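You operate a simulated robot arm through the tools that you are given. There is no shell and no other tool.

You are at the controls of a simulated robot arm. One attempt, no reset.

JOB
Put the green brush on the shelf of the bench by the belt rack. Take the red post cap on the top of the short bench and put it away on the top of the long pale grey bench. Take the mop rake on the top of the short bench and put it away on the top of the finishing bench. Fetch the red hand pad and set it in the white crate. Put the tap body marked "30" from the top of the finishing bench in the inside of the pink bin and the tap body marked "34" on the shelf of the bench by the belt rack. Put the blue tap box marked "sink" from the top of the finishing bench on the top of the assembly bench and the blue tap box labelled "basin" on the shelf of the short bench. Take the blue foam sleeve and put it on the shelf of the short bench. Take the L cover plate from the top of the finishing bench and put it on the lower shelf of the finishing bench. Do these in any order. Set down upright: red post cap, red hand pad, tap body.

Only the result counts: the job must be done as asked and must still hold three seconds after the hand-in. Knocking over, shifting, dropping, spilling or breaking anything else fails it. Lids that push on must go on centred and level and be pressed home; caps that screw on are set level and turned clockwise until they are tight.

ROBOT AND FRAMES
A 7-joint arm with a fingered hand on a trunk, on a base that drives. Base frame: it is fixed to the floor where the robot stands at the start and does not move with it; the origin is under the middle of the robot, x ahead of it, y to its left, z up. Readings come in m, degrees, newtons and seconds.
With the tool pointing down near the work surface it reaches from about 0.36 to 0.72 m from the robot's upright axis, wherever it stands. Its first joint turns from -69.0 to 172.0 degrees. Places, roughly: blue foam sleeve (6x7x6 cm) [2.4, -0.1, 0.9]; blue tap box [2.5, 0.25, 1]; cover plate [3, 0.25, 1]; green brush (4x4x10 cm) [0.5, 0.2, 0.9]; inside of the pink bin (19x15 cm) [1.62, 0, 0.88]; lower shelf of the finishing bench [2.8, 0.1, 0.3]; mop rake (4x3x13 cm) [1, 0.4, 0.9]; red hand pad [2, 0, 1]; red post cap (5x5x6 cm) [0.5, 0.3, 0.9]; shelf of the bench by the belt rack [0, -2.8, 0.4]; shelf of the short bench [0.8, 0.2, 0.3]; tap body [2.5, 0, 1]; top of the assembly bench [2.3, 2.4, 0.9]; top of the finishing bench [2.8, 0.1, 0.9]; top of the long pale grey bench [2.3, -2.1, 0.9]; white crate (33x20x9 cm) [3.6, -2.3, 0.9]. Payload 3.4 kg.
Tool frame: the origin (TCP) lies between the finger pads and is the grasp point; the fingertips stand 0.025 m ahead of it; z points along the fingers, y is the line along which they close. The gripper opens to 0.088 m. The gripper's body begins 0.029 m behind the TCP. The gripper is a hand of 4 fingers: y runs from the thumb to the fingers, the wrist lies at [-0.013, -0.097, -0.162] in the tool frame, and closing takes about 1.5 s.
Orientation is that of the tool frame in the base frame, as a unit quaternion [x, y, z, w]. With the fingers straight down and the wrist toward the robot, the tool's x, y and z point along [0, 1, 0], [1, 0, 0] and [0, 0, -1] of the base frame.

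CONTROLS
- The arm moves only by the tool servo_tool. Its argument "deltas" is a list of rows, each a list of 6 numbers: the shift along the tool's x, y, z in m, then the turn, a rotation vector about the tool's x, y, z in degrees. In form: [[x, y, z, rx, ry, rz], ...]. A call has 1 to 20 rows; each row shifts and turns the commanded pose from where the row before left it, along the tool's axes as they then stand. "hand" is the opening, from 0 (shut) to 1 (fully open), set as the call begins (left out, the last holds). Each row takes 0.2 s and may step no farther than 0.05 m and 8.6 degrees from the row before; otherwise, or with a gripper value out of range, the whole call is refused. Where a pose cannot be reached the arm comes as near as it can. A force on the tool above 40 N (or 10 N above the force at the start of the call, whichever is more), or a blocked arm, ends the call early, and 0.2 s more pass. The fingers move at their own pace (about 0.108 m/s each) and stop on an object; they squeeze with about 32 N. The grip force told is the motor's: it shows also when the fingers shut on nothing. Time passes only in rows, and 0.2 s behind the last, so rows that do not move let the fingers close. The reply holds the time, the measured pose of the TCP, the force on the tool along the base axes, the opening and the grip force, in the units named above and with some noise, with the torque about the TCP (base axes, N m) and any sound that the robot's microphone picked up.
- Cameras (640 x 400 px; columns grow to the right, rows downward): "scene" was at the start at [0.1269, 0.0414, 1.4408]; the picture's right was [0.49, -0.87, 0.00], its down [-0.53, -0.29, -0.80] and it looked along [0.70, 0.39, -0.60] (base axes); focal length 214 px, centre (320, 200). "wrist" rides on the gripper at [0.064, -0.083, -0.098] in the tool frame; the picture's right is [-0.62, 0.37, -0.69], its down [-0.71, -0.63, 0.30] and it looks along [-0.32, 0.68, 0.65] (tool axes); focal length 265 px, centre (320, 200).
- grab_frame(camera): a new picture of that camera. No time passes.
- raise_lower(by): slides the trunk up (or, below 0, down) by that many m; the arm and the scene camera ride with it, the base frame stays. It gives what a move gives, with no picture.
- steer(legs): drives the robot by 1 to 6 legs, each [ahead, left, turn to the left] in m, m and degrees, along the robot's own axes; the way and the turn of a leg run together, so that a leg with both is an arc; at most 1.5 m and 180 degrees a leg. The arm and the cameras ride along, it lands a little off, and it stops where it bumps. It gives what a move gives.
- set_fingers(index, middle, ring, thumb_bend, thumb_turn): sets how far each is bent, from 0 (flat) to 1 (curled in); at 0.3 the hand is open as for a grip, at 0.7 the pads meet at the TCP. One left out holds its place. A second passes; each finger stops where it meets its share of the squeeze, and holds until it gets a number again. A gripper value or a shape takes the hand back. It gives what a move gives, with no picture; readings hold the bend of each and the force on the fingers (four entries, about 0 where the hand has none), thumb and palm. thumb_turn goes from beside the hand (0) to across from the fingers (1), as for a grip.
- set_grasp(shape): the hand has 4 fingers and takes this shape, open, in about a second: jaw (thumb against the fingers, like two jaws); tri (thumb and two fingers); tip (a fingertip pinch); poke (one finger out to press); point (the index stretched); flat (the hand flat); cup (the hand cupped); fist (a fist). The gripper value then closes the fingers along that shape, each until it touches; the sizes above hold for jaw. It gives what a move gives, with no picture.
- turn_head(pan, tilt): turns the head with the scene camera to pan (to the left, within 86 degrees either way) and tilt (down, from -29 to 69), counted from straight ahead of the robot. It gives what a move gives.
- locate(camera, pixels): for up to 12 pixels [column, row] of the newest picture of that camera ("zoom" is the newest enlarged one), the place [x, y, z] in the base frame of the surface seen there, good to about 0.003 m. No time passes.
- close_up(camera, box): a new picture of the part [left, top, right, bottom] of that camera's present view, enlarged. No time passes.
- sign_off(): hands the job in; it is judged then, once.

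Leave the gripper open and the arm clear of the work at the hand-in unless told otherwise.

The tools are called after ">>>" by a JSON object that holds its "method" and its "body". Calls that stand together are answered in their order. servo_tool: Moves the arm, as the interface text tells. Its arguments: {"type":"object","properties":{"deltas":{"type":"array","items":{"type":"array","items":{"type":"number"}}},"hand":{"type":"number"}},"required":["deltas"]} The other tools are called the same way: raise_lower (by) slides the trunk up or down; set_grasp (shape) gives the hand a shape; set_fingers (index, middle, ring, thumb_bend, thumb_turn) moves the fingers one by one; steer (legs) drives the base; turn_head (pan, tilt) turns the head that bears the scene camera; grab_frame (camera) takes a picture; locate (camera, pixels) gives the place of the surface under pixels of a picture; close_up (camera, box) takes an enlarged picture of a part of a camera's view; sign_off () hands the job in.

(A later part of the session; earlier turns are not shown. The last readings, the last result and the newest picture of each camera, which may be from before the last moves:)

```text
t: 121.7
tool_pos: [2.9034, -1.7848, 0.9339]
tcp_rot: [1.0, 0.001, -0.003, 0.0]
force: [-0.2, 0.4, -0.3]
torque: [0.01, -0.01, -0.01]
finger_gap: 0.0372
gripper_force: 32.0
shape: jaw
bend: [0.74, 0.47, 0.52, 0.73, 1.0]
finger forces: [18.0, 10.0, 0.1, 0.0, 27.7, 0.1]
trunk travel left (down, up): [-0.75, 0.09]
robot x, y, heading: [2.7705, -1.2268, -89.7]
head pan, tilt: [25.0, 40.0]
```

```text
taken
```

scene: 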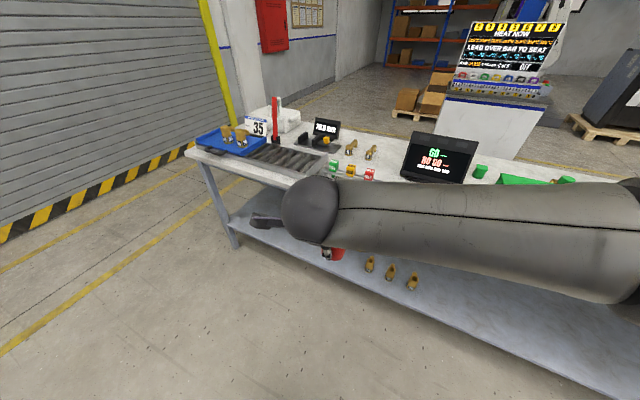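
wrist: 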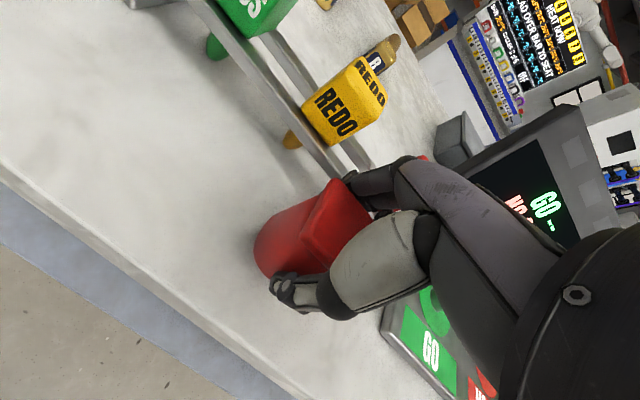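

Clear of the stand. I lower the last 2 cm gently until it touches.

>>> {"method": "servo_tool", "body": {"deltas": [[0, 0, 0.008, 0, 0, 0], [0, 0, 0.005, 0, 0, 0], [0, 0, 0.002, 0, 0, 0], [0, 0, 0.002, 0, 0, 0], [0, 0, 0, 0, 0, 0]]}}

```text
t: 122.9
tool_pos: [2.9033, -1.7855, 0.9186]
tcp_rot: [1.0, 0.001, -0.004, 0.0]
force: [-0.4, -0.3, 0.7]
torque: [-0.01, 0.02, 0.01]
finger_gap: 0.0374
gripper_force: 31.7
shape: jaw
bend: [0.74, 0.47, 0.52, 0.73, 1.0]
finger forces: [18.0, 10.0, 0.0, 0.1, 27.8, 0.1]
trunk travel left (down, up): [-0.75, 0.09]
robot x, y, heading: [2.7676, -1.2234, -89.6]
head pan, tilt: [25.0, 40.0]
```

>>> {"method": "servo_tool", "body": {"deltas": [[0, 0, 0.0015, 0, 0, 0], [0, 0, 0.0015, 0, 0, 0], [0, 0, 0, 0, 0, 0]]}}

```text
t: 123.7
tool_pos: [2.904, -1.7856, 0.9154]
tcp_rot: [1.0, 0.001, -0.004, 0.001]
force: [-0.3, -0.4, -0.3]
torque: [0.01, 0.0, -0.02]
finger_gap: 0.0372
gripper_force: 32.0
shape: jaw
bend: [0.74, 0.47, 0.52, 0.73, 1.0]
finger forces: [17.9, 10.0, 0.1, 0.0, 27.7, 0.0]
trunk travel left (down, up): [-0.75, 0.09]
robot x, y, heading: [2.7656, -1.2223, -89.6]
head pan, tilt: [25.0, 40.0]
```

>>> {"method": "servo_tool", "body": {"deltas": [[0, 0, 0.0015, 0, 0, 0], [0, 0, 0.0015, 0, 0, 0], [0, 0, 0, 0, 0, 0]]}}

```text
t: 124.5
tool_pos: [2.9043, -1.7865, 0.9131]
tcp_rot: [1.0, 0.001, -0.003, 0.0]
force: [0.7, -0.3, 1.7]
torque: [-0.04, 0.01, 0.0]
finger_gap: 0.0374
gripper_force: 32.4
shape: jaw
bend: [0.74, 0.47, 0.52, 0.73, 1.0]
finger forces: [17.9, 10.1, 0.1, 0.0, 27.9, 0.1]
trunk travel left (down, up): [-0.75, 0.09]
robot x, y, heading: [2.7718, -1.2245, -89.8]
head pan, tilt: [25.0, 40.0]
```

>>> {"method": "servo_tool", "body": {"deltas": [[0, 0, 0.001, 0, 0, 0], [0, 0, 0, 0, 0, 0]]}}

```text
t: 125.1
tool_pos: [2.9035, -1.7859, 0.9123]
tcp_rot: [1.0, 0.001, -0.004, 0.001]
force: [1.6, -0.3, 6.0]
torque: [-0.1, 0.0, 0.07]
finger_gap: 0.0376
gripper_force: 32.0
shape: jaw
bend: [0.74, 0.47, 0.52, 0.73, 1.0]
finger forces: [18.2, 10.3, 0.0, 0.1, 28.3, 0.0]
trunk travel left (down, up): [-0.75, 0.09]
robot x, y, heading: [2.7666, -1.2251, -89.9]
head pan, tilt: [25.0, 40.0]
```

The cap touches the bench (6 N). I open the hand partly (to about 6 cm) so the fingers keep clear of the bulbs.

>>> {"method": "servo_tool", "body": {"deltas": [[0, 0, 0, 0, 0, 0], [0, 0, 0, 0, 0, 0], [0, 0, 0, 0, 0, 0], [0, 0, 0, 0, 0, 0], [0, 0, 0, 0, 0, 0]], "hand": 0.68}}

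>>> {"method": "grab_frame", "body": {"camera": "wrist"}}

```text
t: 126.3
tool_pos: [2.9047, -1.7851, 0.9124]
tcp_rot: [1.0, 0.001, -0.004, 0.0]
force: [-0.1, 3.0, -2.5]
torque: [0.0, -0.01, -0.05]
finger_gap: 0.0584
gripper_force: 0.1
shape: jaw
bend: [0.28, 0.4, 0.35, 0.6, 1.0]
finger forces: [0.0, 3.1, 0.1, 0.0, 0.1, 0.0]
trunk travel left (down, up): [-0.75, 0.09]
robot x, y, heading: [2.7669, -1.2191, -89.7]
head pan, tilt: [25.0, 40.0]
```

```text
taken
```

wrist: 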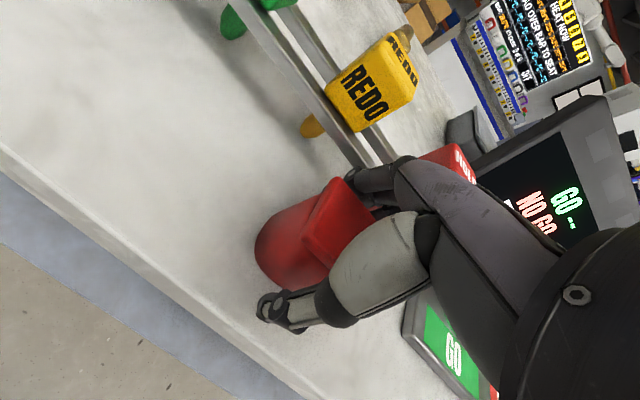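

A middle finger reads 3 N. I look more closely before lifting.

>>> {"method": "close_up", "body": {"camera": "wrist", "box": [220, 80, 480, 300]}}

>>> {"method": "grab_frame", "body": {"camera": "scene"}}

```text
1.82 times, centred on (350, 190) of wrist
```

zoom: 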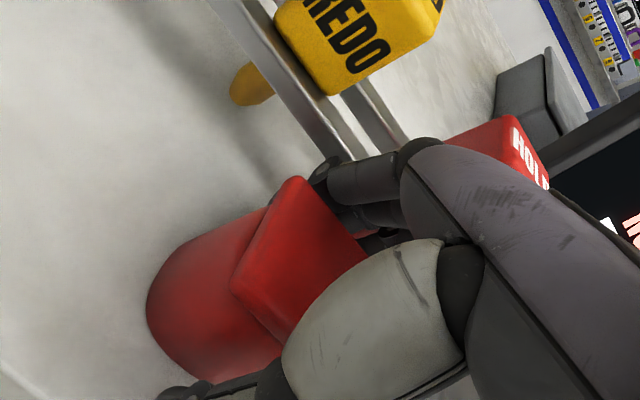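

```text
taken
```

scene: 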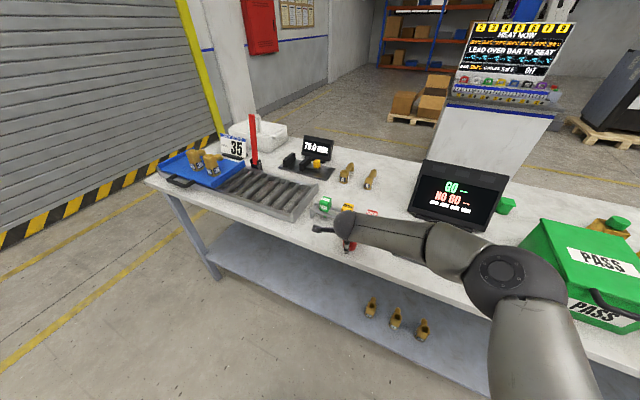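

I ease the opening a little (to 0.58) to take the finger off whatever it touches.

>>> {"method": "servo_tool", "body": {"deltas": [[0, 0, 0, 0, 0, 0], [0, 0, 0, 0, 0, 0], [0, 0, 0, 0, 0, 0]], "hand": 0.58}}

>>> {"method": "close_up", "body": {"camera": "wrist", "box": [220, 80, 480, 330]}}

```text
t: 127.1
tool_pos: [2.9032, -1.7869, 0.9121]
tcp_rot: [1.0, 0.001, -0.003, 0.001]
force: [-0.1, -0.3, 0.8]
torque: [-0.04, 0.01, 0.02]
finger_gap: 0.0512
gripper_force: 0.1
shape: jaw
bend: [0.29, 0.41, 0.38, 0.65, 1.0]
finger forces: [0.1, 0.0, 0.0, 0.1, 0.0, 0.0]
trunk travel left (down, up): [-0.75, 0.09]
robot x, y, heading: [2.7692, -1.2233, -89.7]
head pan, tilt: [25.0, 40.0]
```

```text
1.60 times, centred on (350, 205) of wrist
```

zoom: 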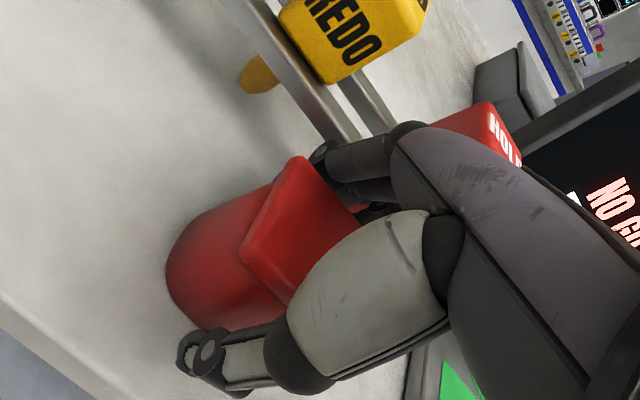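

All forces are zero now. I lift slowly and check that the cap stays.

>>> {"method": "servo_tool", "body": {"deltas": [[0, 0, -0.005, 0, 0, 0], [0, 0, -0.008, 0, 0, 0], [0, 0, -0.012, 0, 0, 0]]}}

>>> {"method": "grab_frame", "body": {"camera": "wrist"}}

```text
t: 127.9
tool_pos: [2.904, -1.7879, 0.9375]
tcp_rot: [1.0, 0.001, -0.005, 0.001]
force: [0.3, -0.5, 0.1]
torque: [-0.02, 0.01, 0.02]
finger_gap: 0.0512
gripper_force: 0.0
shape: jaw
bend: [0.29, 0.41, 0.38, 0.65, 1.0]
finger forces: [0.0, 0.1, 0.0, 0.0, 0.1, 0.0]
trunk travel left (down, up): [-0.75, 0.09]
robot x, y, heading: [2.7675, -1.2251, -89.9]
head pan, tilt: [25.0, 40.0]
```

```text
taken
```

wrist: 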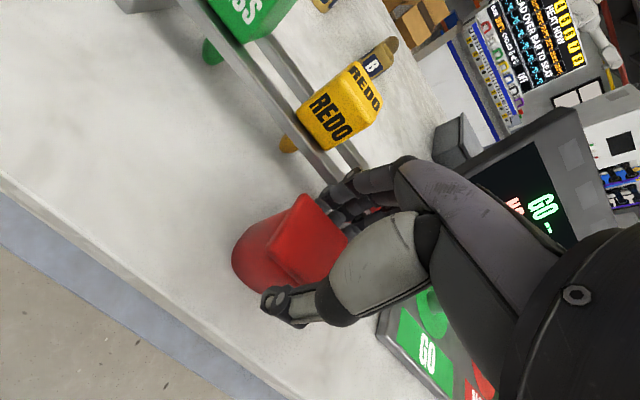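

The cap stays on the bench as the hand rises. I lift on up.

>>> {"method": "servo_tool", "body": {"deltas": [[0, 0, -0.02, 0, 0, 0], [0, 0, -0.035, 0, 0, 0], [0, 0, -0.04, 0, 0, 0], [0, 0, -0.04, 0, 0, 0], [0, -0.04, -0.03, 0, 0, 0], [0, -0.045, -0.01, 0, 0, 0], [0, -0.045, 0, 0, 0, 0]]}}

>>> {"method": "grab_frame", "body": {"camera": "wrist"}}

```text
t: 129.5
tool_pos: [2.9053, -1.6499, 1.1125]
tcp_rot: [1.0, 0.001, -0.005, 0.001]
force: [-0.1, 0.5, 0.2]
torque: [-0.01, 0.01, 0.02]
finger_gap: 0.0515
gripper_force: 0.0
shape: jaw
bend: [0.74, 0.41, 0.38, 0.65, 1.0]
finger forces: [0.0, 0.0, 0.1, 0.0, 0.0, 0.0]
trunk travel left (down, up): [-0.75, 0.09]
robot x, y, heading: [2.7671, -1.2216, -90.0]
head pan, tilt: [25.0, 40.0]
```

```text
taken
```

wrist: 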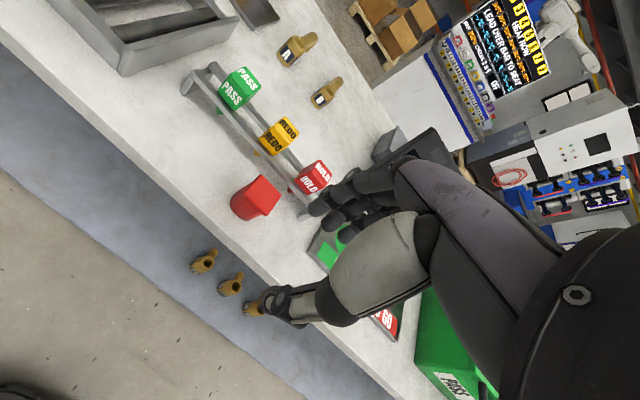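

I check that the cap stands level and that the HOLD plunger was not disturbed.

>>> {"method": "close_up", "body": {"camera": "wrist", "box": [160, 40, 380, 260]}}

>>> {"method": "locate", "body": {"camera": "wrist", "pixels": [[262, 178], [280, 193], [262, 215], [235, 195], [258, 196], [304, 185], [290, 188], [258, 152], [220, 110], [318, 212], [310, 180], [240, 90]]}}

```text
1.82 times, centred on (270, 150) of wrist
```

zoom: 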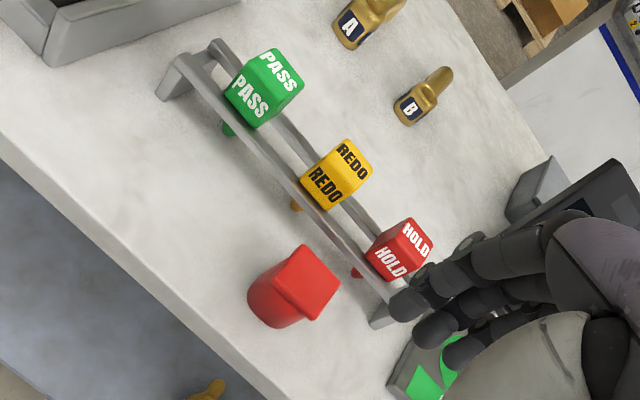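

```text
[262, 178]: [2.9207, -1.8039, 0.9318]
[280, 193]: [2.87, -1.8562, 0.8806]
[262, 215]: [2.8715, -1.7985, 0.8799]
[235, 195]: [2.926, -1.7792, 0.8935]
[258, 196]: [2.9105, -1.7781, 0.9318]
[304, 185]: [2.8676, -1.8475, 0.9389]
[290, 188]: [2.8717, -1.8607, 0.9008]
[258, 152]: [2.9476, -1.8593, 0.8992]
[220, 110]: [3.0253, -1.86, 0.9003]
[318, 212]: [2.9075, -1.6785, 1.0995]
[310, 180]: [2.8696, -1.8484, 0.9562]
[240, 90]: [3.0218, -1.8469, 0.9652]
```

The cap stands upright at about (2.905, -1.79) and the plungers are unmoved. I open the hand, back off, and turn round to face the finishing bench.

>>> {"method": "servo_tool", "body": {"deltas": [[0, -0.02, 0, 0, 0, 0], [0, -0.02, 0, 0, 0, 0], [0, 0, 0, 0, 0, 0]], "hand": 1}}

>>> {"method": "steer", "body": {"legs": [[-0.25, 0, 0], [0, 0, 180]]}}

>>> {"method": "turn_head", "body": {"pan": 15, "tilt": 30}}

>>> {"method": "grab_frame", "body": {"camera": "scene"}}

>>> {"method": "grab_frame", "body": {"camera": "wrist"}}

```text
t: 130.3
tool_pos: [2.9033, -1.6141, 1.1128]
tcp_rot: [1.0, 0.001, -0.003, -0.001]
force: [-0.3, 0.0, 0.6]
torque: [0.03, -0.01, 0.01]
finger_gap: 0.0877
gripper_force: 0.0
shape: jaw
bend: [0.3, 0.3, 0.3, 0.3, 0.98]
finger forces: [0.1, 0.1, 0.1, 0.0, 0.1, 0.1]
trunk travel left (down, up): [-0.75, 0.09]
robot x, y, heading: [2.7732, -1.2255, -89.9]
head pan, tilt: [25.0, 40.0]
```

```text
t: 139.4
tool_pos: [2.637, -0.5792, 1.1139]
tcp_rot: [0.007, 1.0, 0.0, 0.003]
force: [-0.5, 0.4, -0.1]
torque: [0.01, -0.04, 0.02]
finger_gap: 0.0875
gripper_force: 0.2
shape: jaw
bend: [0.3, 0.3, 0.3, 0.3, 0.98]
finger forces: [0.1, 0.1, 0.1, 0.0, 0.0, 0.0]
trunk travel left (down, up): [-0.75, 0.09]
robot x, y, heading: [2.7647, -0.9683, 89.3]
head pan, tilt: [25.0, 40.0]
```

```text
t: 140.2
tool_pos: [2.6369, -0.5792, 1.1125]
tcp_rot: [0.007, 1.0, 0.0, 0.003]
force: [0.2, 0.0, 0.5]
torque: [0.01, 0.02, 0.01]
finger_gap: 0.0877
gripper_force: 0.0
shape: jaw
bend: [0.3, 0.3, 0.3, 0.3, 0.98]
finger forces: [0.0, 0.0, 0.0, 0.0, 0.0, 0.0]
trunk travel left (down, up): [-0.75, 0.09]
robot x, y, heading: [2.7658, -0.9738, 89.3]
head pan, tilt: [15.0, 30.0]
```

```text
taken
```

scene: 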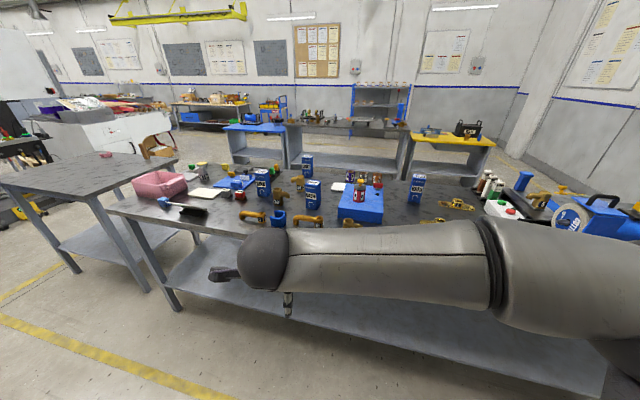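

```text
taken
```

wrist: 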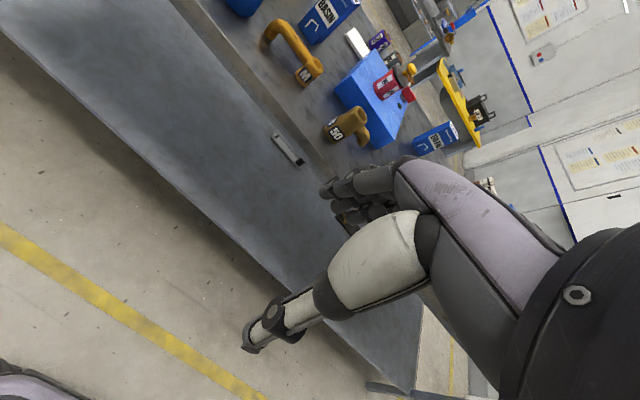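

I enlarge the finishing bench to read labels and find each thing.

>>> {"method": "close_up", "body": {"camera": "scene", "box": [110, 145, 340, 260]}}

>>> {"method": "close_up", "body": {"camera": "scene", "box": [260, 145, 490, 260]}}

>>> {"method": "close_up", "body": {"camera": "scene", "box": [420, 140, 640, 250]}}

```text
2.78 times, centred on (225, 202) of scene
```

zoom: 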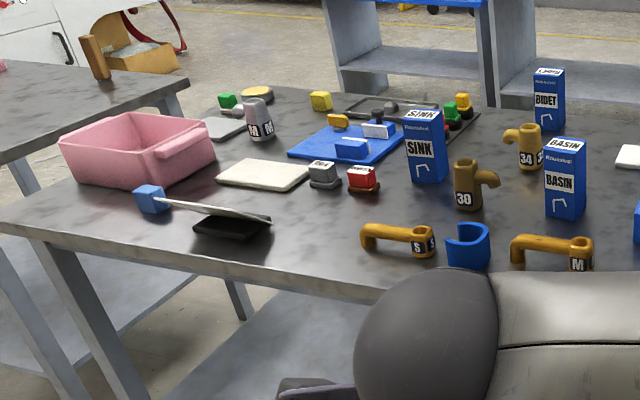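

```text
2.78 times, centred on (375, 202) of scene
```

zoom: 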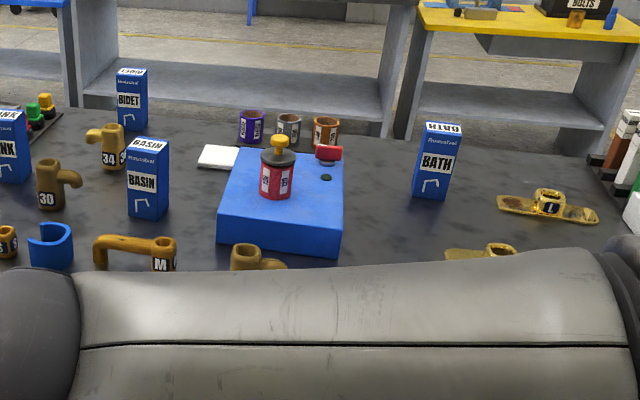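

```text
2.91 times, centred on (530, 195) of scene
```

zoom: 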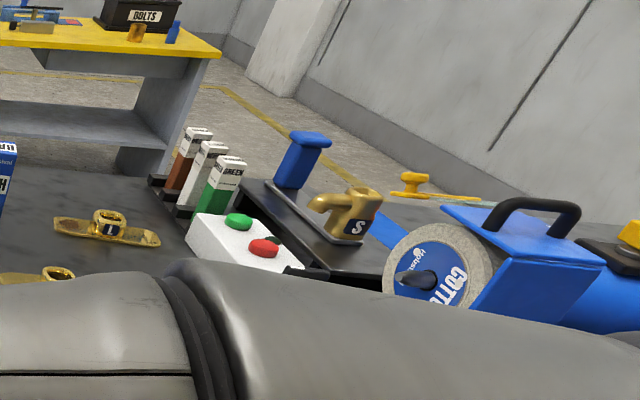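

I see SINK, BIDET, BASIN and BATH boxes, tap bodies 30, 34, 50, the blue sleeve, and a red hand pad. I locate them in the scene picture.

>>> {"method": "grab_frame", "body": {"camera": "scene"}}

>>> {"method": "locate", "body": {"camera": "scene", "pixels": [[275, 194], [301, 189], [263, 188], [313, 196], [240, 194], [226, 195], [276, 218], [160, 185], [454, 205], [417, 190], [309, 166], [206, 192]]}}

>>> {"method": "locate", "body": {"camera": "scene", "pixels": [[112, 212], [180, 205], [200, 173], [215, 180], [263, 175], [230, 218], [330, 215], [250, 210], [180, 225], [440, 190], [340, 175], [400, 210]]}}

```text
taken
```

scene: 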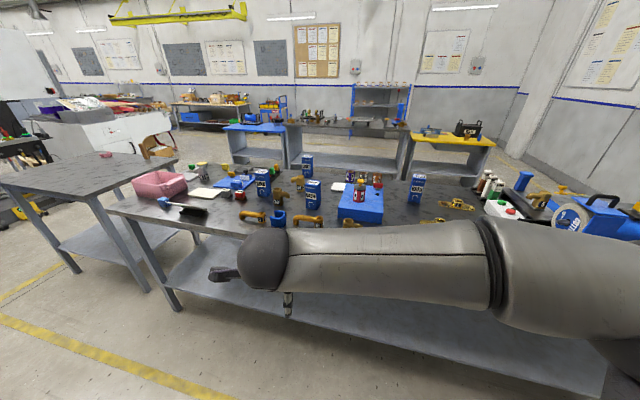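

```text
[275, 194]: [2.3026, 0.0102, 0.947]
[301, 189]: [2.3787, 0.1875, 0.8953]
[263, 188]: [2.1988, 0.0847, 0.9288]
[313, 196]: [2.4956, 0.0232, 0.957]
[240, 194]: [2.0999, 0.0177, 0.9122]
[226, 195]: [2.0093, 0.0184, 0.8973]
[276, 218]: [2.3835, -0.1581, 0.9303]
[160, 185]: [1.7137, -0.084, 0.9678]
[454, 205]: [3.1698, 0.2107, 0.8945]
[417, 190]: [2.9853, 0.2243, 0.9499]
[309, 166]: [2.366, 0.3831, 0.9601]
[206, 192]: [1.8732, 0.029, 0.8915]
```

```text
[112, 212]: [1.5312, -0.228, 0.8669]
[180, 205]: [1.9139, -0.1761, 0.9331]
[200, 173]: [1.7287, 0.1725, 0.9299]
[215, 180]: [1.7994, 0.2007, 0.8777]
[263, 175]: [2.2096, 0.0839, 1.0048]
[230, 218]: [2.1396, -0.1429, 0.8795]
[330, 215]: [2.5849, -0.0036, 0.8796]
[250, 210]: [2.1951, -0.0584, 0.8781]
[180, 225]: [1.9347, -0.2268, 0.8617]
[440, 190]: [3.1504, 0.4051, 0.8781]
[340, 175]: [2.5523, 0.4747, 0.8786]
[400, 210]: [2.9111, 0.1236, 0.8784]
```

I drive left along the bench to x about 2.27 and closer, to take tap body 30 first (it goes in the pink bin on this same bench).

>>> {"method": "steer", "body": {"legs": [[0.0, 0.5, 0.7], [0.32, 0, 0]]}}

>>> {"method": "turn_head", "body": {"pan": 0, "tilt": 45}}

>>> {"method": "grab_frame", "body": {"camera": "scene"}}

>>> {"method": "grab_frame", "body": {"camera": "wrist"}}

```text
t: 144.8
tool_pos: [2.1366, -0.2585, 1.1121]
tcp_rot: [0.004, 1.0, 0.0, 0.003]
force: [0.7, -1.1, -0.5]
torque: [0.0, 0.02, -0.01]
finger_gap: 0.0874
gripper_force: 0.0
shape: jaw
bend: [0.3, 0.3, 0.3, 0.3, 0.98]
finger forces: [0.1, 0.0, 0.0, 0.0, 0.1, 0.0]
trunk travel left (down, up): [-0.75, 0.09]
robot x, y, heading: [2.2671, -0.6536, 89.5]
head pan, tilt: [15.0, 30.0]
```

```text
t: 145.6
tool_pos: [2.1364, -0.2582, 1.1123]
tcp_rot: [0.004, 1.0, 0.0, 0.004]
force: [0.3, -0.2, 0.1]
torque: [0.04, -0.01, -0.01]
finger_gap: 0.0876
gripper_force: 0.1
shape: jaw
bend: [0.3, 0.3, 0.3, 0.3, 0.98]
finger forces: [0.0, 0.0, 0.0, 0.1, 0.0, 0.0]
trunk travel left (down, up): [-0.75, 0.09]
robot x, y, heading: [2.2703, -0.6508, 89.5]
head pan, tilt: [0.0, 45.0]
```

```text
taken
```

scene: 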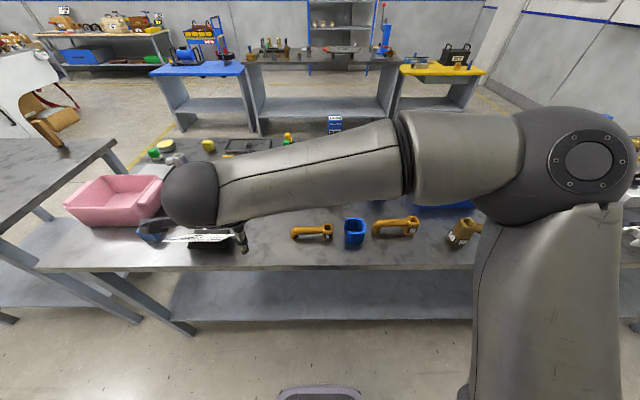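

```text
taken
```

wrist: 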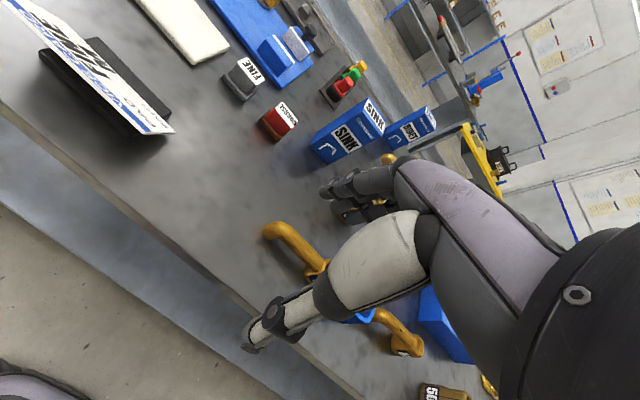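

The wrist view shows the red pad at (275,122), the grey one "FINE" at (240,80), and the SINK box. I enlarge.

>>> {"method": "close_up", "body": {"camera": "wrist", "box": [200, 30, 440, 180]}}

>>> {"method": "locate", "body": {"camera": "wrist", "pixels": [[275, 115], [288, 105], [298, 118], [268, 128], [280, 135], [262, 120], [245, 72], [240, 85], [355, 120], [335, 155], [375, 105], [325, 150]]}}

```text
2.67 times, centred on (320, 105) of wrist
```

zoom: 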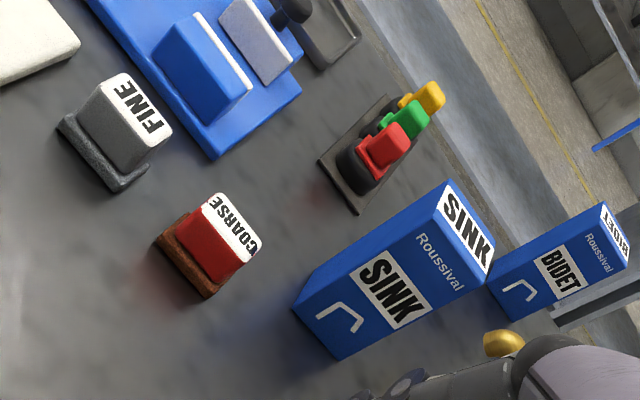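

```text
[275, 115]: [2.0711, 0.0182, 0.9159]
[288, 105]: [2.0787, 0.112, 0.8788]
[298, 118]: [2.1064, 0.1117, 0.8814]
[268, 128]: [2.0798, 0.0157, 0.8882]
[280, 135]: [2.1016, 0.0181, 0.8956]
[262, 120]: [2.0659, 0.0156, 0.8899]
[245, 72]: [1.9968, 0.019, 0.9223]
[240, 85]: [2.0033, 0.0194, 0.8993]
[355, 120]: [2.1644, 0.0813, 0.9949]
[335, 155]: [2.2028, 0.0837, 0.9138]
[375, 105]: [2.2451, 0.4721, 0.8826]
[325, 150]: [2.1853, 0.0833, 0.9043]
```

The red pad ("COARSE") stands near (2.085, 0.035). First tap 30: I shift the base right 0.12 m and 0.07 m nearer so tap 30 lies ahead-left.

>>> {"method": "steer", "body": {"legs": [[0.07, -0.13, 0.5]]}}

>>> {"method": "grab_frame", "body": {"camera": "wrist"}}

>>> {"method": "grab_frame", "body": {"camera": "scene"}}

```text
t: 147.0
tool_pos: [2.2656, -0.1892, 1.1123]
tcp_rot: [-0.001, 1.0, 0.0, 0.004]
force: [0.2, -0.6, 0.1]
torque: [0.02, 0.01, 0.0]
finger_gap: 0.0876
gripper_force: 0.0
shape: jaw
bend: [0.3, 0.3, 0.3, 0.3, 0.98]
finger forces: [0.0, 0.0, 0.0, 0.0, 0.1, 0.1]
trunk travel left (down, up): [-0.75, 0.09]
robot x, y, heading: [2.4037, -0.5789, 89.8]
head pan, tilt: [0.0, 45.0]
```

```text
taken
```

wrist: 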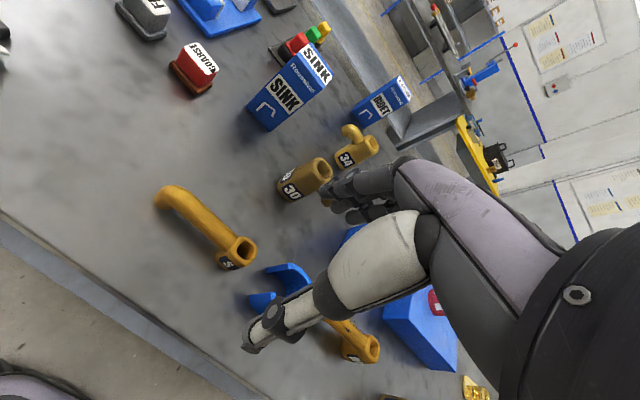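

```text
taken
```

scene: 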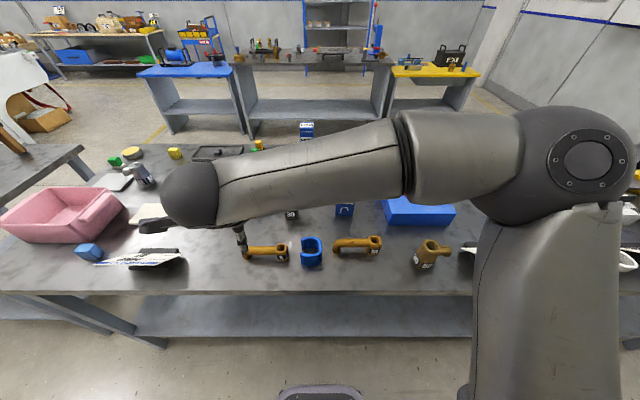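

Tap 30 appears at (303,180) in the wrist view, 34 behind it at (355,155). I enlarge and locate.

>>> {"method": "close_up", "body": {"camera": "wrist", "box": [230, 100, 410, 220]}}

>>> {"method": "locate", "body": {"camera": "wrist", "pixels": [[320, 168], [325, 180], [313, 165], [290, 195], [282, 182], [305, 180], [355, 150], [370, 145], [345, 160], [352, 130], [293, 190], [326, 205]]}}

```text
3.33 times, centred on (320, 160) of wrist
```

zoom: 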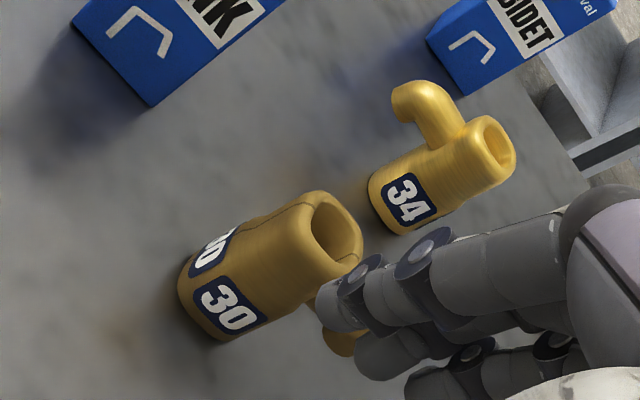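

```text
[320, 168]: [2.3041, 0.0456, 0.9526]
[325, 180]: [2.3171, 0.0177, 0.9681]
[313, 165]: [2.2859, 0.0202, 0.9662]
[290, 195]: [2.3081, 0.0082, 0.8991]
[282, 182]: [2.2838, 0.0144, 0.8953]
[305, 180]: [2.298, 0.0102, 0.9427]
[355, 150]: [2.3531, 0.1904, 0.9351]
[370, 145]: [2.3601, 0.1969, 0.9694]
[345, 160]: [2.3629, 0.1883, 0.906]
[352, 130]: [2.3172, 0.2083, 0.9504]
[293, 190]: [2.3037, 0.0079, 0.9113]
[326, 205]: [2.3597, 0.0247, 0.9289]
```

Tap 30's body is a cylinder about 3.8 cm across at (2.302, 0.027), top z 0.969, spout toward +x. I move the hand above it.

>>> {"method": "servo_tool", "body": {"deltas": [[-0.0073, 0.0432, 0, 0, 0, 0], [-0.0073, 0.0432, 0, 0, 0, 0], [-0.0073, 0.0432, 0, 0, 0, 0], [-0.0073, 0.0432, 0, 0, 0, 0], [-0.0073, 0.0432, 0, 0, 0, 0], [0, 0, 0.035, 0, 0, 0], [0, 0, 0, 0, 0, 0]]}}

>>> {"method": "grab_frame", "body": {"camera": "wrist"}}

>>> {"method": "grab_frame", "body": {"camera": "scene"}}

```text
t: 148.6
tool_pos: [2.2995, 0.0303, 1.0792]
tcp_rot: [0.0, 1.0, 0.0, 0.004]
force: [-0.5, 0.0, 0.3]
torque: [0.0, 0.01, 0.01]
finger_gap: 0.0876
gripper_force: 0.0
shape: jaw
bend: [0.3, 0.3, 0.3, 0.3, 0.98]
finger forces: [0.1, 0.0, 0.1, 0.0, 0.0, 0.0]
trunk travel left (down, up): [-0.75, 0.09]
robot x, y, heading: [2.399, -0.578, 90.1]
head pan, tilt: [0.0, 45.0]
```

```text
taken
```

wrist: 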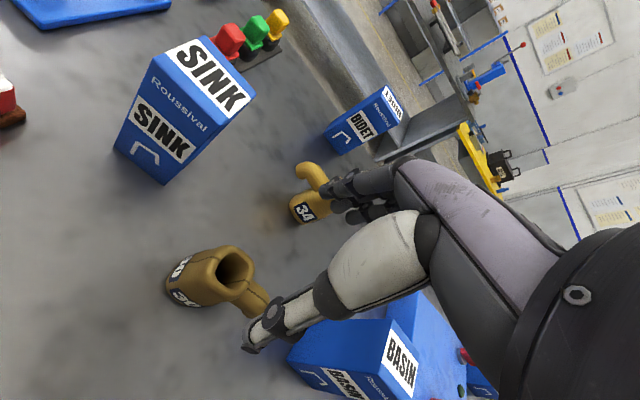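

```text
taken
```

scene: 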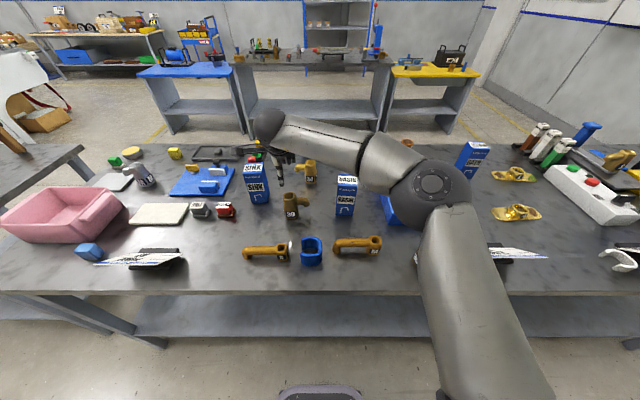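

I refine tap 30's place from both views, and check the BASIN box's height against the forearm.

>>> {"method": "locate", "body": {"camera": "wrist", "pixels": [[235, 250], [252, 270], [215, 268], [236, 288], [195, 290], [262, 300], [180, 285], [228, 262]]}}

>>> {"method": "locate", "body": {"camera": "scene", "pixels": [[347, 180], [290, 196], [291, 210], [308, 201], [258, 168], [378, 150], [310, 170], [62, 215], [225, 205], [222, 213], [505, 175], [515, 213]]}}

```text
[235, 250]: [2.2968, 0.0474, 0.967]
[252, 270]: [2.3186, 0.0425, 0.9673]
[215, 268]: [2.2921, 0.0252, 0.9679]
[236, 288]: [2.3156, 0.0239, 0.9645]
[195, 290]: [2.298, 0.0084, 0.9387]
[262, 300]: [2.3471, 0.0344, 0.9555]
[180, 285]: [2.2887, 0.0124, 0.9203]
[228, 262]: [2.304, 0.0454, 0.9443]
```

```text
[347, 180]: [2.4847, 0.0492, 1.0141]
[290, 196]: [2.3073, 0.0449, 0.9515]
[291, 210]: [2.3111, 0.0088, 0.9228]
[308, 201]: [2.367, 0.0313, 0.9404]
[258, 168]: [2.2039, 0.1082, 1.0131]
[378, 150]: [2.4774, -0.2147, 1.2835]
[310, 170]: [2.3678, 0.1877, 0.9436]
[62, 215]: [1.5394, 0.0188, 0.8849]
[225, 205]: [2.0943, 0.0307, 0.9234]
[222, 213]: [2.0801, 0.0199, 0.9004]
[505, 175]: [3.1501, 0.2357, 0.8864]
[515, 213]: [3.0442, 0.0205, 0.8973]
```

Tap 30's axis is about (2.304, 0.029). I lower onto it to z 0.935.

>>> {"method": "servo_tool", "body": {"deltas": [[-0.0045, -0.001, 0.03, 0, 0, 0], [0, 0, 0.036, 0, 0, 0], [0, 0, 0.036, 0, 0, 0], [0, 0, 0.03, 0, 0, 0], [0, 0, 0.011, 0, 0, 0], [0, 0, 0, 0, 0, 0]]}}

>>> {"method": "grab_frame", "body": {"camera": "wrist"}}

>>> {"method": "close_up", "body": {"camera": "scene", "box": [200, 100, 440, 270]}}

```text
t: 150.0
tool_pos: [2.3081, 0.0266, 0.9371]
tcp_rot: [-0.001, 1.0, 0.001, 0.004]
force: [-0.7, 3.3, 7.0]
torque: [0.06, 0.0, 0.01]
finger_gap: 0.0874
gripper_force: 0.0
shape: jaw
bend: [0.29, 0.3, 0.3, 0.3, 0.98]
finger forces: [6.6, 0.0, 0.0, 0.0, 0.0, 0.0]
trunk travel left (down, up): [-0.75, 0.09]
robot x, y, heading: [2.4026, -0.5813, 89.8]
head pan, tilt: [0.0, 45.0]
```

```text
taken
```

wrist: 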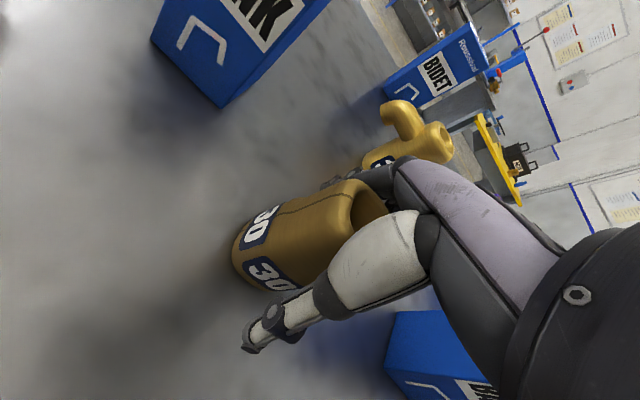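

```text
2.35 times, centred on (320, 185) of scene
```

zoom: 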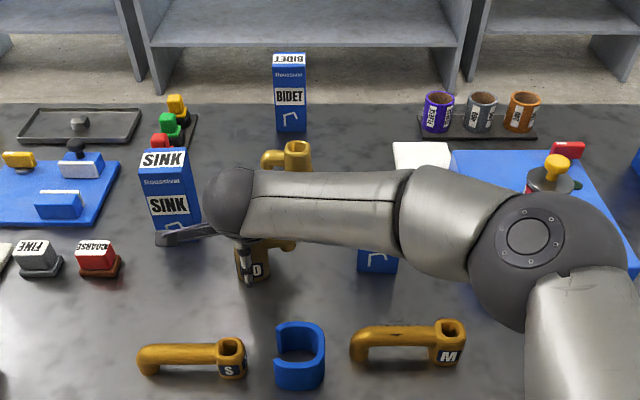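

The index finger reads 6.6 N of contact - probably the spout. I lift a little and look.

>>> {"method": "servo_tool", "body": {"deltas": [[0, 0, -0.02, 0, 0, 0], [0, 0, -0.02, 0, 0, 0], [0, 0, -0.02, 0, 0, 0], [0, 0, 0, 0, 0, 0]]}}

>>> {"method": "grab_frame", "body": {"camera": "wrist"}}

>>> {"method": "close_up", "body": {"camera": "wrist", "box": [190, 130, 440, 330]}}

```text
t: 151.0
tool_pos: [2.3072, 0.0248, 0.9971]
tcp_rot: [-0.001, 1.0, 0.0, 0.004]
force: [-0.4, -0.1, -1.0]
torque: [0.0, 0.01, 0.03]
finger_gap: 0.0881
gripper_force: 0.0
shape: jaw
bend: [0.3, 0.3, 0.3, 0.3, 0.98]
finger forces: [0.0, 0.0, 0.0, 0.0, 0.0, 0.0]
trunk travel left (down, up): [-0.75, 0.09]
robot x, y, heading: [2.4003, -0.5819, 90.2]
head pan, tilt: [0.0, 45.0]
```

```text
taken
```

wrist: 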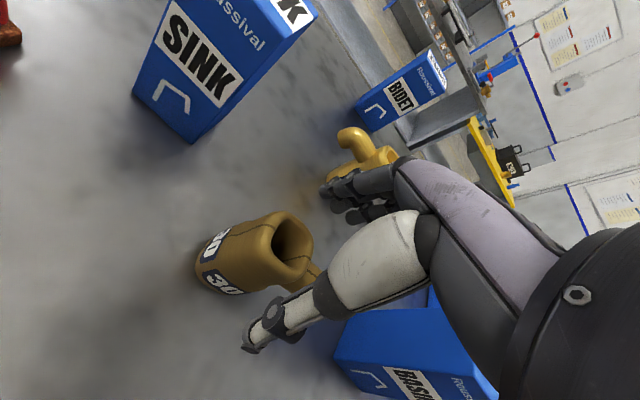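

```text
2.00 times, centred on (315, 230) of wrist
```

zoom: 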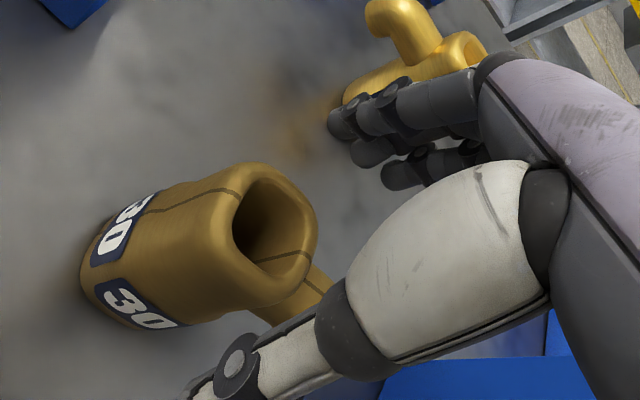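

I locate the fingertips, thumb tip, spout and the neighbouring boxes to see what touched.

>>> {"method": "locate", "body": {"camera": "zoom", "pixels": [[340, 123], [362, 152], [398, 176], [375, 110], [235, 355], [195, 390], [320, 280], [300, 205], [245, 175], [245, 225], [385, 95], [450, 150]]}}

>>> {"method": "grab_frame", "body": {"camera": "scene"}}

>>> {"method": "close_up", "body": {"camera": "scene", "box": [200, 100, 440, 270]}}

```text
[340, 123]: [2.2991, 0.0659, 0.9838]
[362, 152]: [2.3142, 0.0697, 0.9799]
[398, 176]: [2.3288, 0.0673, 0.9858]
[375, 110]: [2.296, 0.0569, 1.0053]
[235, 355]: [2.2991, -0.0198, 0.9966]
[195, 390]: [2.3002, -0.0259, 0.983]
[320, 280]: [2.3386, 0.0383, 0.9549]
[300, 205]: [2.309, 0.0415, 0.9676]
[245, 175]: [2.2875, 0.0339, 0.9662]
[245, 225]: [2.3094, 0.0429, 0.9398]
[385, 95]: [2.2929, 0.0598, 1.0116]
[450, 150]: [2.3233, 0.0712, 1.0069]
```

```text
taken
```

scene: 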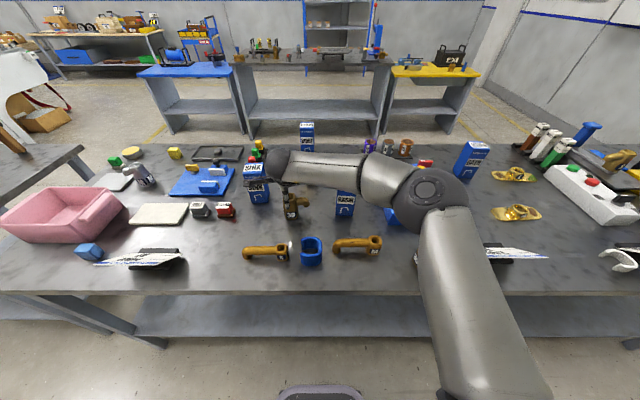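

```text
2.35 times, centred on (320, 185) of scene
```

zoom: 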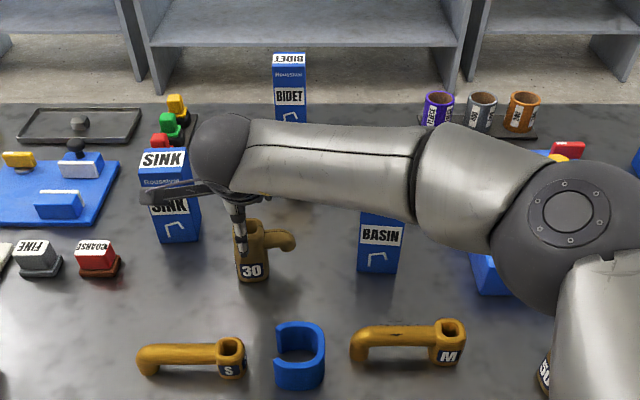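

The contact direction (up and +y) fits a fingertip resting on the spout's far shoulder. I raise, turn the hand 25 degrees counterclockwise (seen from above) so all fingers keep clear of the spout, and centre better.

>>> {"method": "servo_tool", "body": {"deltas": [[0, 0, -0.03, 0, 0, 0], [0.002, 0.004, 0, 0, 0, -8.3], [0, 0, 0, 0, 0, -8.3], [0, 0, 0, 0, 0, -8.4], [0, 0, 0, 0, 0, 0]]}}

>>> {"method": "grab_frame", "body": {"camera": "wrist"}}

>>> {"method": "close_up", "body": {"camera": "scene", "box": [200, 100, 440, 270]}}

```text
t: 152.2
tool_pos: [2.3053, 0.0302, 1.0259]
tcp_rot: [-0.217, 0.976, -0.001, 0.004]
force: [1.0, -0.4, 0.4]
torque: [0.0, -0.04, 0.01]
finger_gap: 0.0879
gripper_force: 0.0
shape: jaw
bend: [0.3, 0.3, 0.3, 0.3, 0.98]
finger forces: [0.0, 0.0, 0.1, 0.0, 0.0, 0.0]
trunk travel left (down, up): [-0.75, 0.09]
robot x, y, heading: [2.4045, -0.5774, 90.3]
head pan, tilt: [0.0, 45.0]
```

```text
taken
```

wrist: 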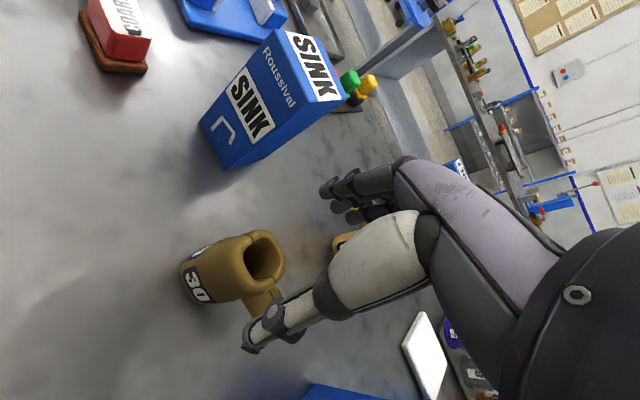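

```text
2.35 times, centred on (320, 185) of scene
```

zoom: 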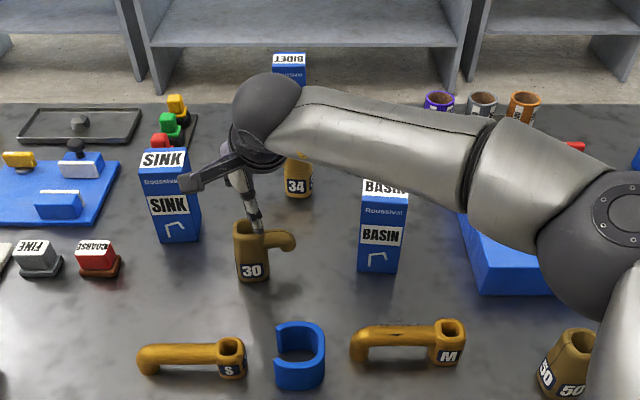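

Now the fingers point away from the spout. I lower again to z 0.935.

>>> {"method": "servo_tool", "body": {"deltas": [[0, 0, 0.03, 0, 0, 0], [0, 0, 0.03, 0, 0, 0], [0, 0, 0.02, 0, 0, 0], [0, 0, 0.01, 0, 0, 0], [0, 0, 0, 0, 0, 0]]}}

>>> {"method": "grab_frame", "body": {"camera": "wrist"}}

```text
t: 153.4
tool_pos: [2.3063, 0.0301, 0.9344]
tcp_rot: [-0.217, 0.976, 0.0, 0.004]
force: [-0.6, 1.6, 1.9]
torque: [0.0, 0.04, -0.01]
finger_gap: 0.0878
gripper_force: 0.0
shape: jaw
bend: [0.3, 0.3, 0.3, 0.3, 0.98]
finger forces: [3.2, 0.0, 0.1, 0.0, 0.0, 0.0]
trunk travel left (down, up): [-0.75, 0.09]
robot x, y, heading: [2.4012, -0.5798, 89.9]
head pan, tilt: [0.0, 45.0]
```

```text
taken
```

wrist: 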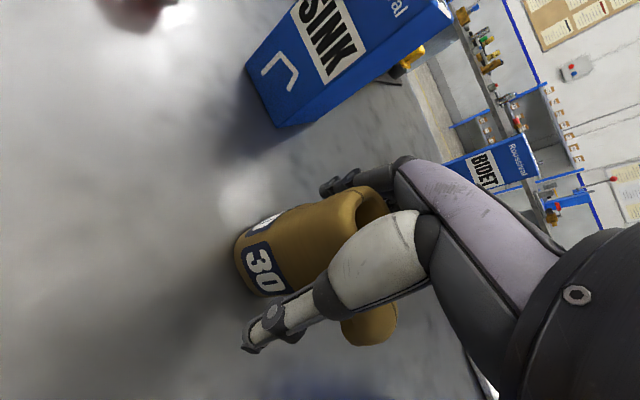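

Contact again: likely the finger roots meet the tap's top rim (body begins 0.029 m behind the TCP, tap top at 0.969). I raise to z 0.95 and read again.

>>> {"method": "servo_tool", "body": {"deltas": [[0, 0, -0.008, 0, 0, 0], [0, 0, -0.006, 0, 0, 0], [0, 0, 0, 0, 0, 0]]}}

>>> {"method": "grab_frame", "body": {"camera": "wrist"}}

```text
t: 154.2
tool_pos: [2.3037, 0.0285, 0.9487]
tcp_rot: [-0.217, 0.976, -0.002, 0.003]
force: [-0.1, -1.0, -0.2]
torque: [0.02, 0.01, 0.01]
finger_gap: 0.0878
gripper_force: 0.1
shape: jaw
bend: [0.3, 0.3, 0.3, 0.3, 0.98]
finger forces: [0.1, 0.0, 0.0, 0.1, 0.0, 0.0]
trunk travel left (down, up): [-0.75, 0.09]
robot x, y, heading: [2.4012, -0.5814, 89.9]
head pan, tilt: [0.0, 45.0]
```

```text
taken
```

wrist: 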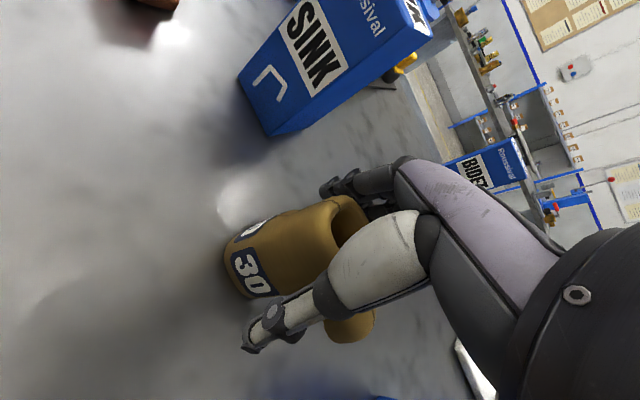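

Free of contact. I close the hand on the tap body.

>>> {"method": "servo_tool", "body": {"deltas": [[0, 0, 0, 0, 0, 0], [0, 0, 0, 0, 0, 0], [0, 0, 0, 0, 0, 0], [0, 0, 0, 0, 0, 0], [0, 0, 0, 0, 0, 0], [0, 0, 0, 0, 0, 0], [0, 0, 0, 0, 0, 0], [0, 0, 0, 0, 0, 0]], "hand": 0}}

>>> {"method": "grab_frame", "body": {"camera": "wrist"}}

```text
t: 156.0
tool_pos: [2.3056, 0.0291, 0.9485]
tcp_rot: [-0.217, 0.976, -0.001, 0.005]
force: [1.0, -1.9, -0.5]
torque: [0.01, -0.03, -0.04]
finger_gap: 0.04
gripper_force: 32.2
shape: jaw
bend: [0.74, 0.46, 0.48, 0.72, 1.0]
finger forces: [16.9, 9.4, 0.3, 0.0, 27.8, 0.0]
trunk travel left (down, up): [-0.75, 0.09]
robot x, y, heading: [2.4016, -0.5831, 90.2]
head pan, tilt: [0.0, 45.0]
```

```text
taken
```

wrist: 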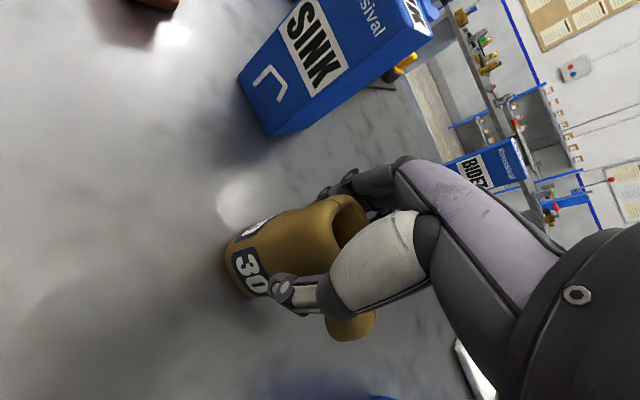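

Tap 30 is gripped (32 N). I lift straight up.

>>> {"method": "servo_tool", "body": {"deltas": [[0, 0, -0.02, 0, 0, 0], [0, 0, -0.03, 0, 0, 0], [0, 0, -0.035, 0, 0, 0], [0, 0, -0.035, 0, 0, 0], [0, 0, -0.03, 0, 0, 0]]}}

>>> {"method": "grab_frame", "body": {"camera": "wrist"}}

>>> {"method": "grab_frame", "body": {"camera": "scene"}}

```text
t: 157.2
tool_pos: [2.3036, 0.0285, 1.0975]
tcp_rot: [-0.217, 0.976, -0.002, 0.003]
force: [-0.3, -0.1, -6.8]
torque: [0.01, 0.03, 0.0]
finger_gap: 0.04
gripper_force: 32.3
shape: jaw
bend: [0.74, 0.46, 0.48, 0.72, 1.0]
finger forces: [18.3, 9.3, 0.4, 0.0, 27.4, 0.0]
trunk travel left (down, up): [-0.75, 0.09]
robot x, y, heading: [2.4006, -0.5818, 90.2]
head pan, tilt: [0.0, 45.0]
```

```text
taken
```

wrist: 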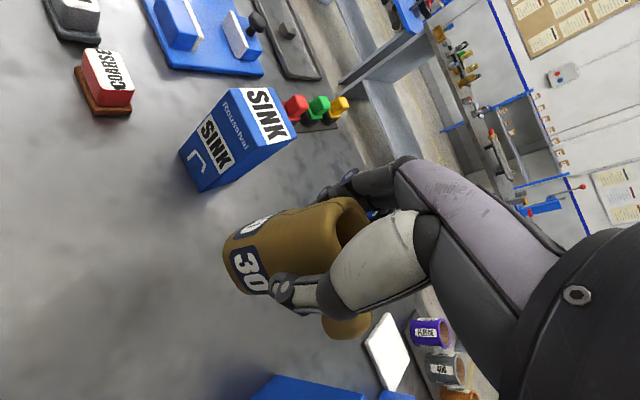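

```text
taken
```

scene: 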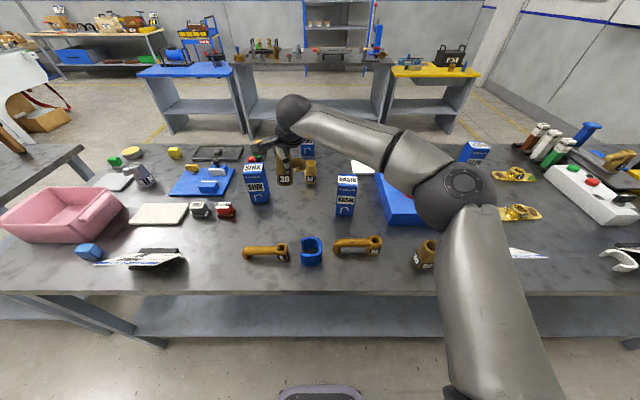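

Lifted. I draw the hand back over the near edge, then locate the pink bin's corners.

>>> {"method": "servo_tool", "body": {"deltas": [[0.0212, -0.0453, 0, 0, 0, 0], [0.0212, -0.0453, 0, 0, 0, 0], [0.0212, -0.0453, 0, 0, 0, 0], [0.0212, -0.0453, 0, 0, 0, 0], [0, 0, 0, 0, 0, 0]]}}

>>> {"method": "locate", "body": {"camera": "scene", "pixels": [[15, 208], [60, 190], [112, 190], [120, 205], [75, 228], [8, 222], [60, 215], [45, 205], [85, 205], [70, 235], [88, 252], [140, 255]]}}

>>> {"method": "close_up", "body": {"camera": "scene", "box": [0, 150, 200, 280]}}

```text
t: 158.4
tool_pos: [2.3036, -0.1665, 1.1]
tcp_rot: [-0.217, 0.976, -0.002, 0.002]
force: [0.2, 1.2, -6.4]
torque: [-0.02, 0.03, 0.0]
finger_gap: 0.0399
gripper_force: 32.6
shape: jaw
bend: [0.74, 0.46, 0.5, 0.72, 1.0]
finger forces: [17.4, 9.5, 1.7, 0.0, 27.6, 0.0]
trunk travel left (down, up): [-0.75, 0.09]
robot x, y, heading: [2.401, -0.5766, 90.2]
head pan, tilt: [0.0, 45.0]
```

```text
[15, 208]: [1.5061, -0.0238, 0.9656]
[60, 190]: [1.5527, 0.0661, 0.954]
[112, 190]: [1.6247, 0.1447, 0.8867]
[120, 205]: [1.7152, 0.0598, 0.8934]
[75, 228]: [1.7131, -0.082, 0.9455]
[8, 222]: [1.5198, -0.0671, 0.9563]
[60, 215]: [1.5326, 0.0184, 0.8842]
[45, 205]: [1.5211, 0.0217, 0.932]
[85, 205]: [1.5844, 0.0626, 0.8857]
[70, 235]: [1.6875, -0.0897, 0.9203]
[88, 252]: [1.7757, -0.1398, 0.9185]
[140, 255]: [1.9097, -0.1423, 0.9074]
```

```text
3.08 times, centred on (100, 215) of scene
```

zoom: 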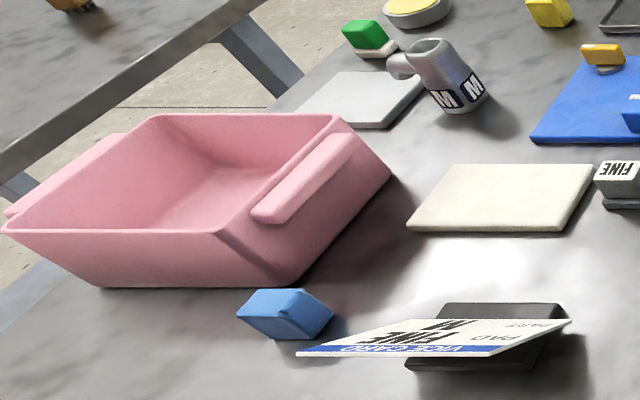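

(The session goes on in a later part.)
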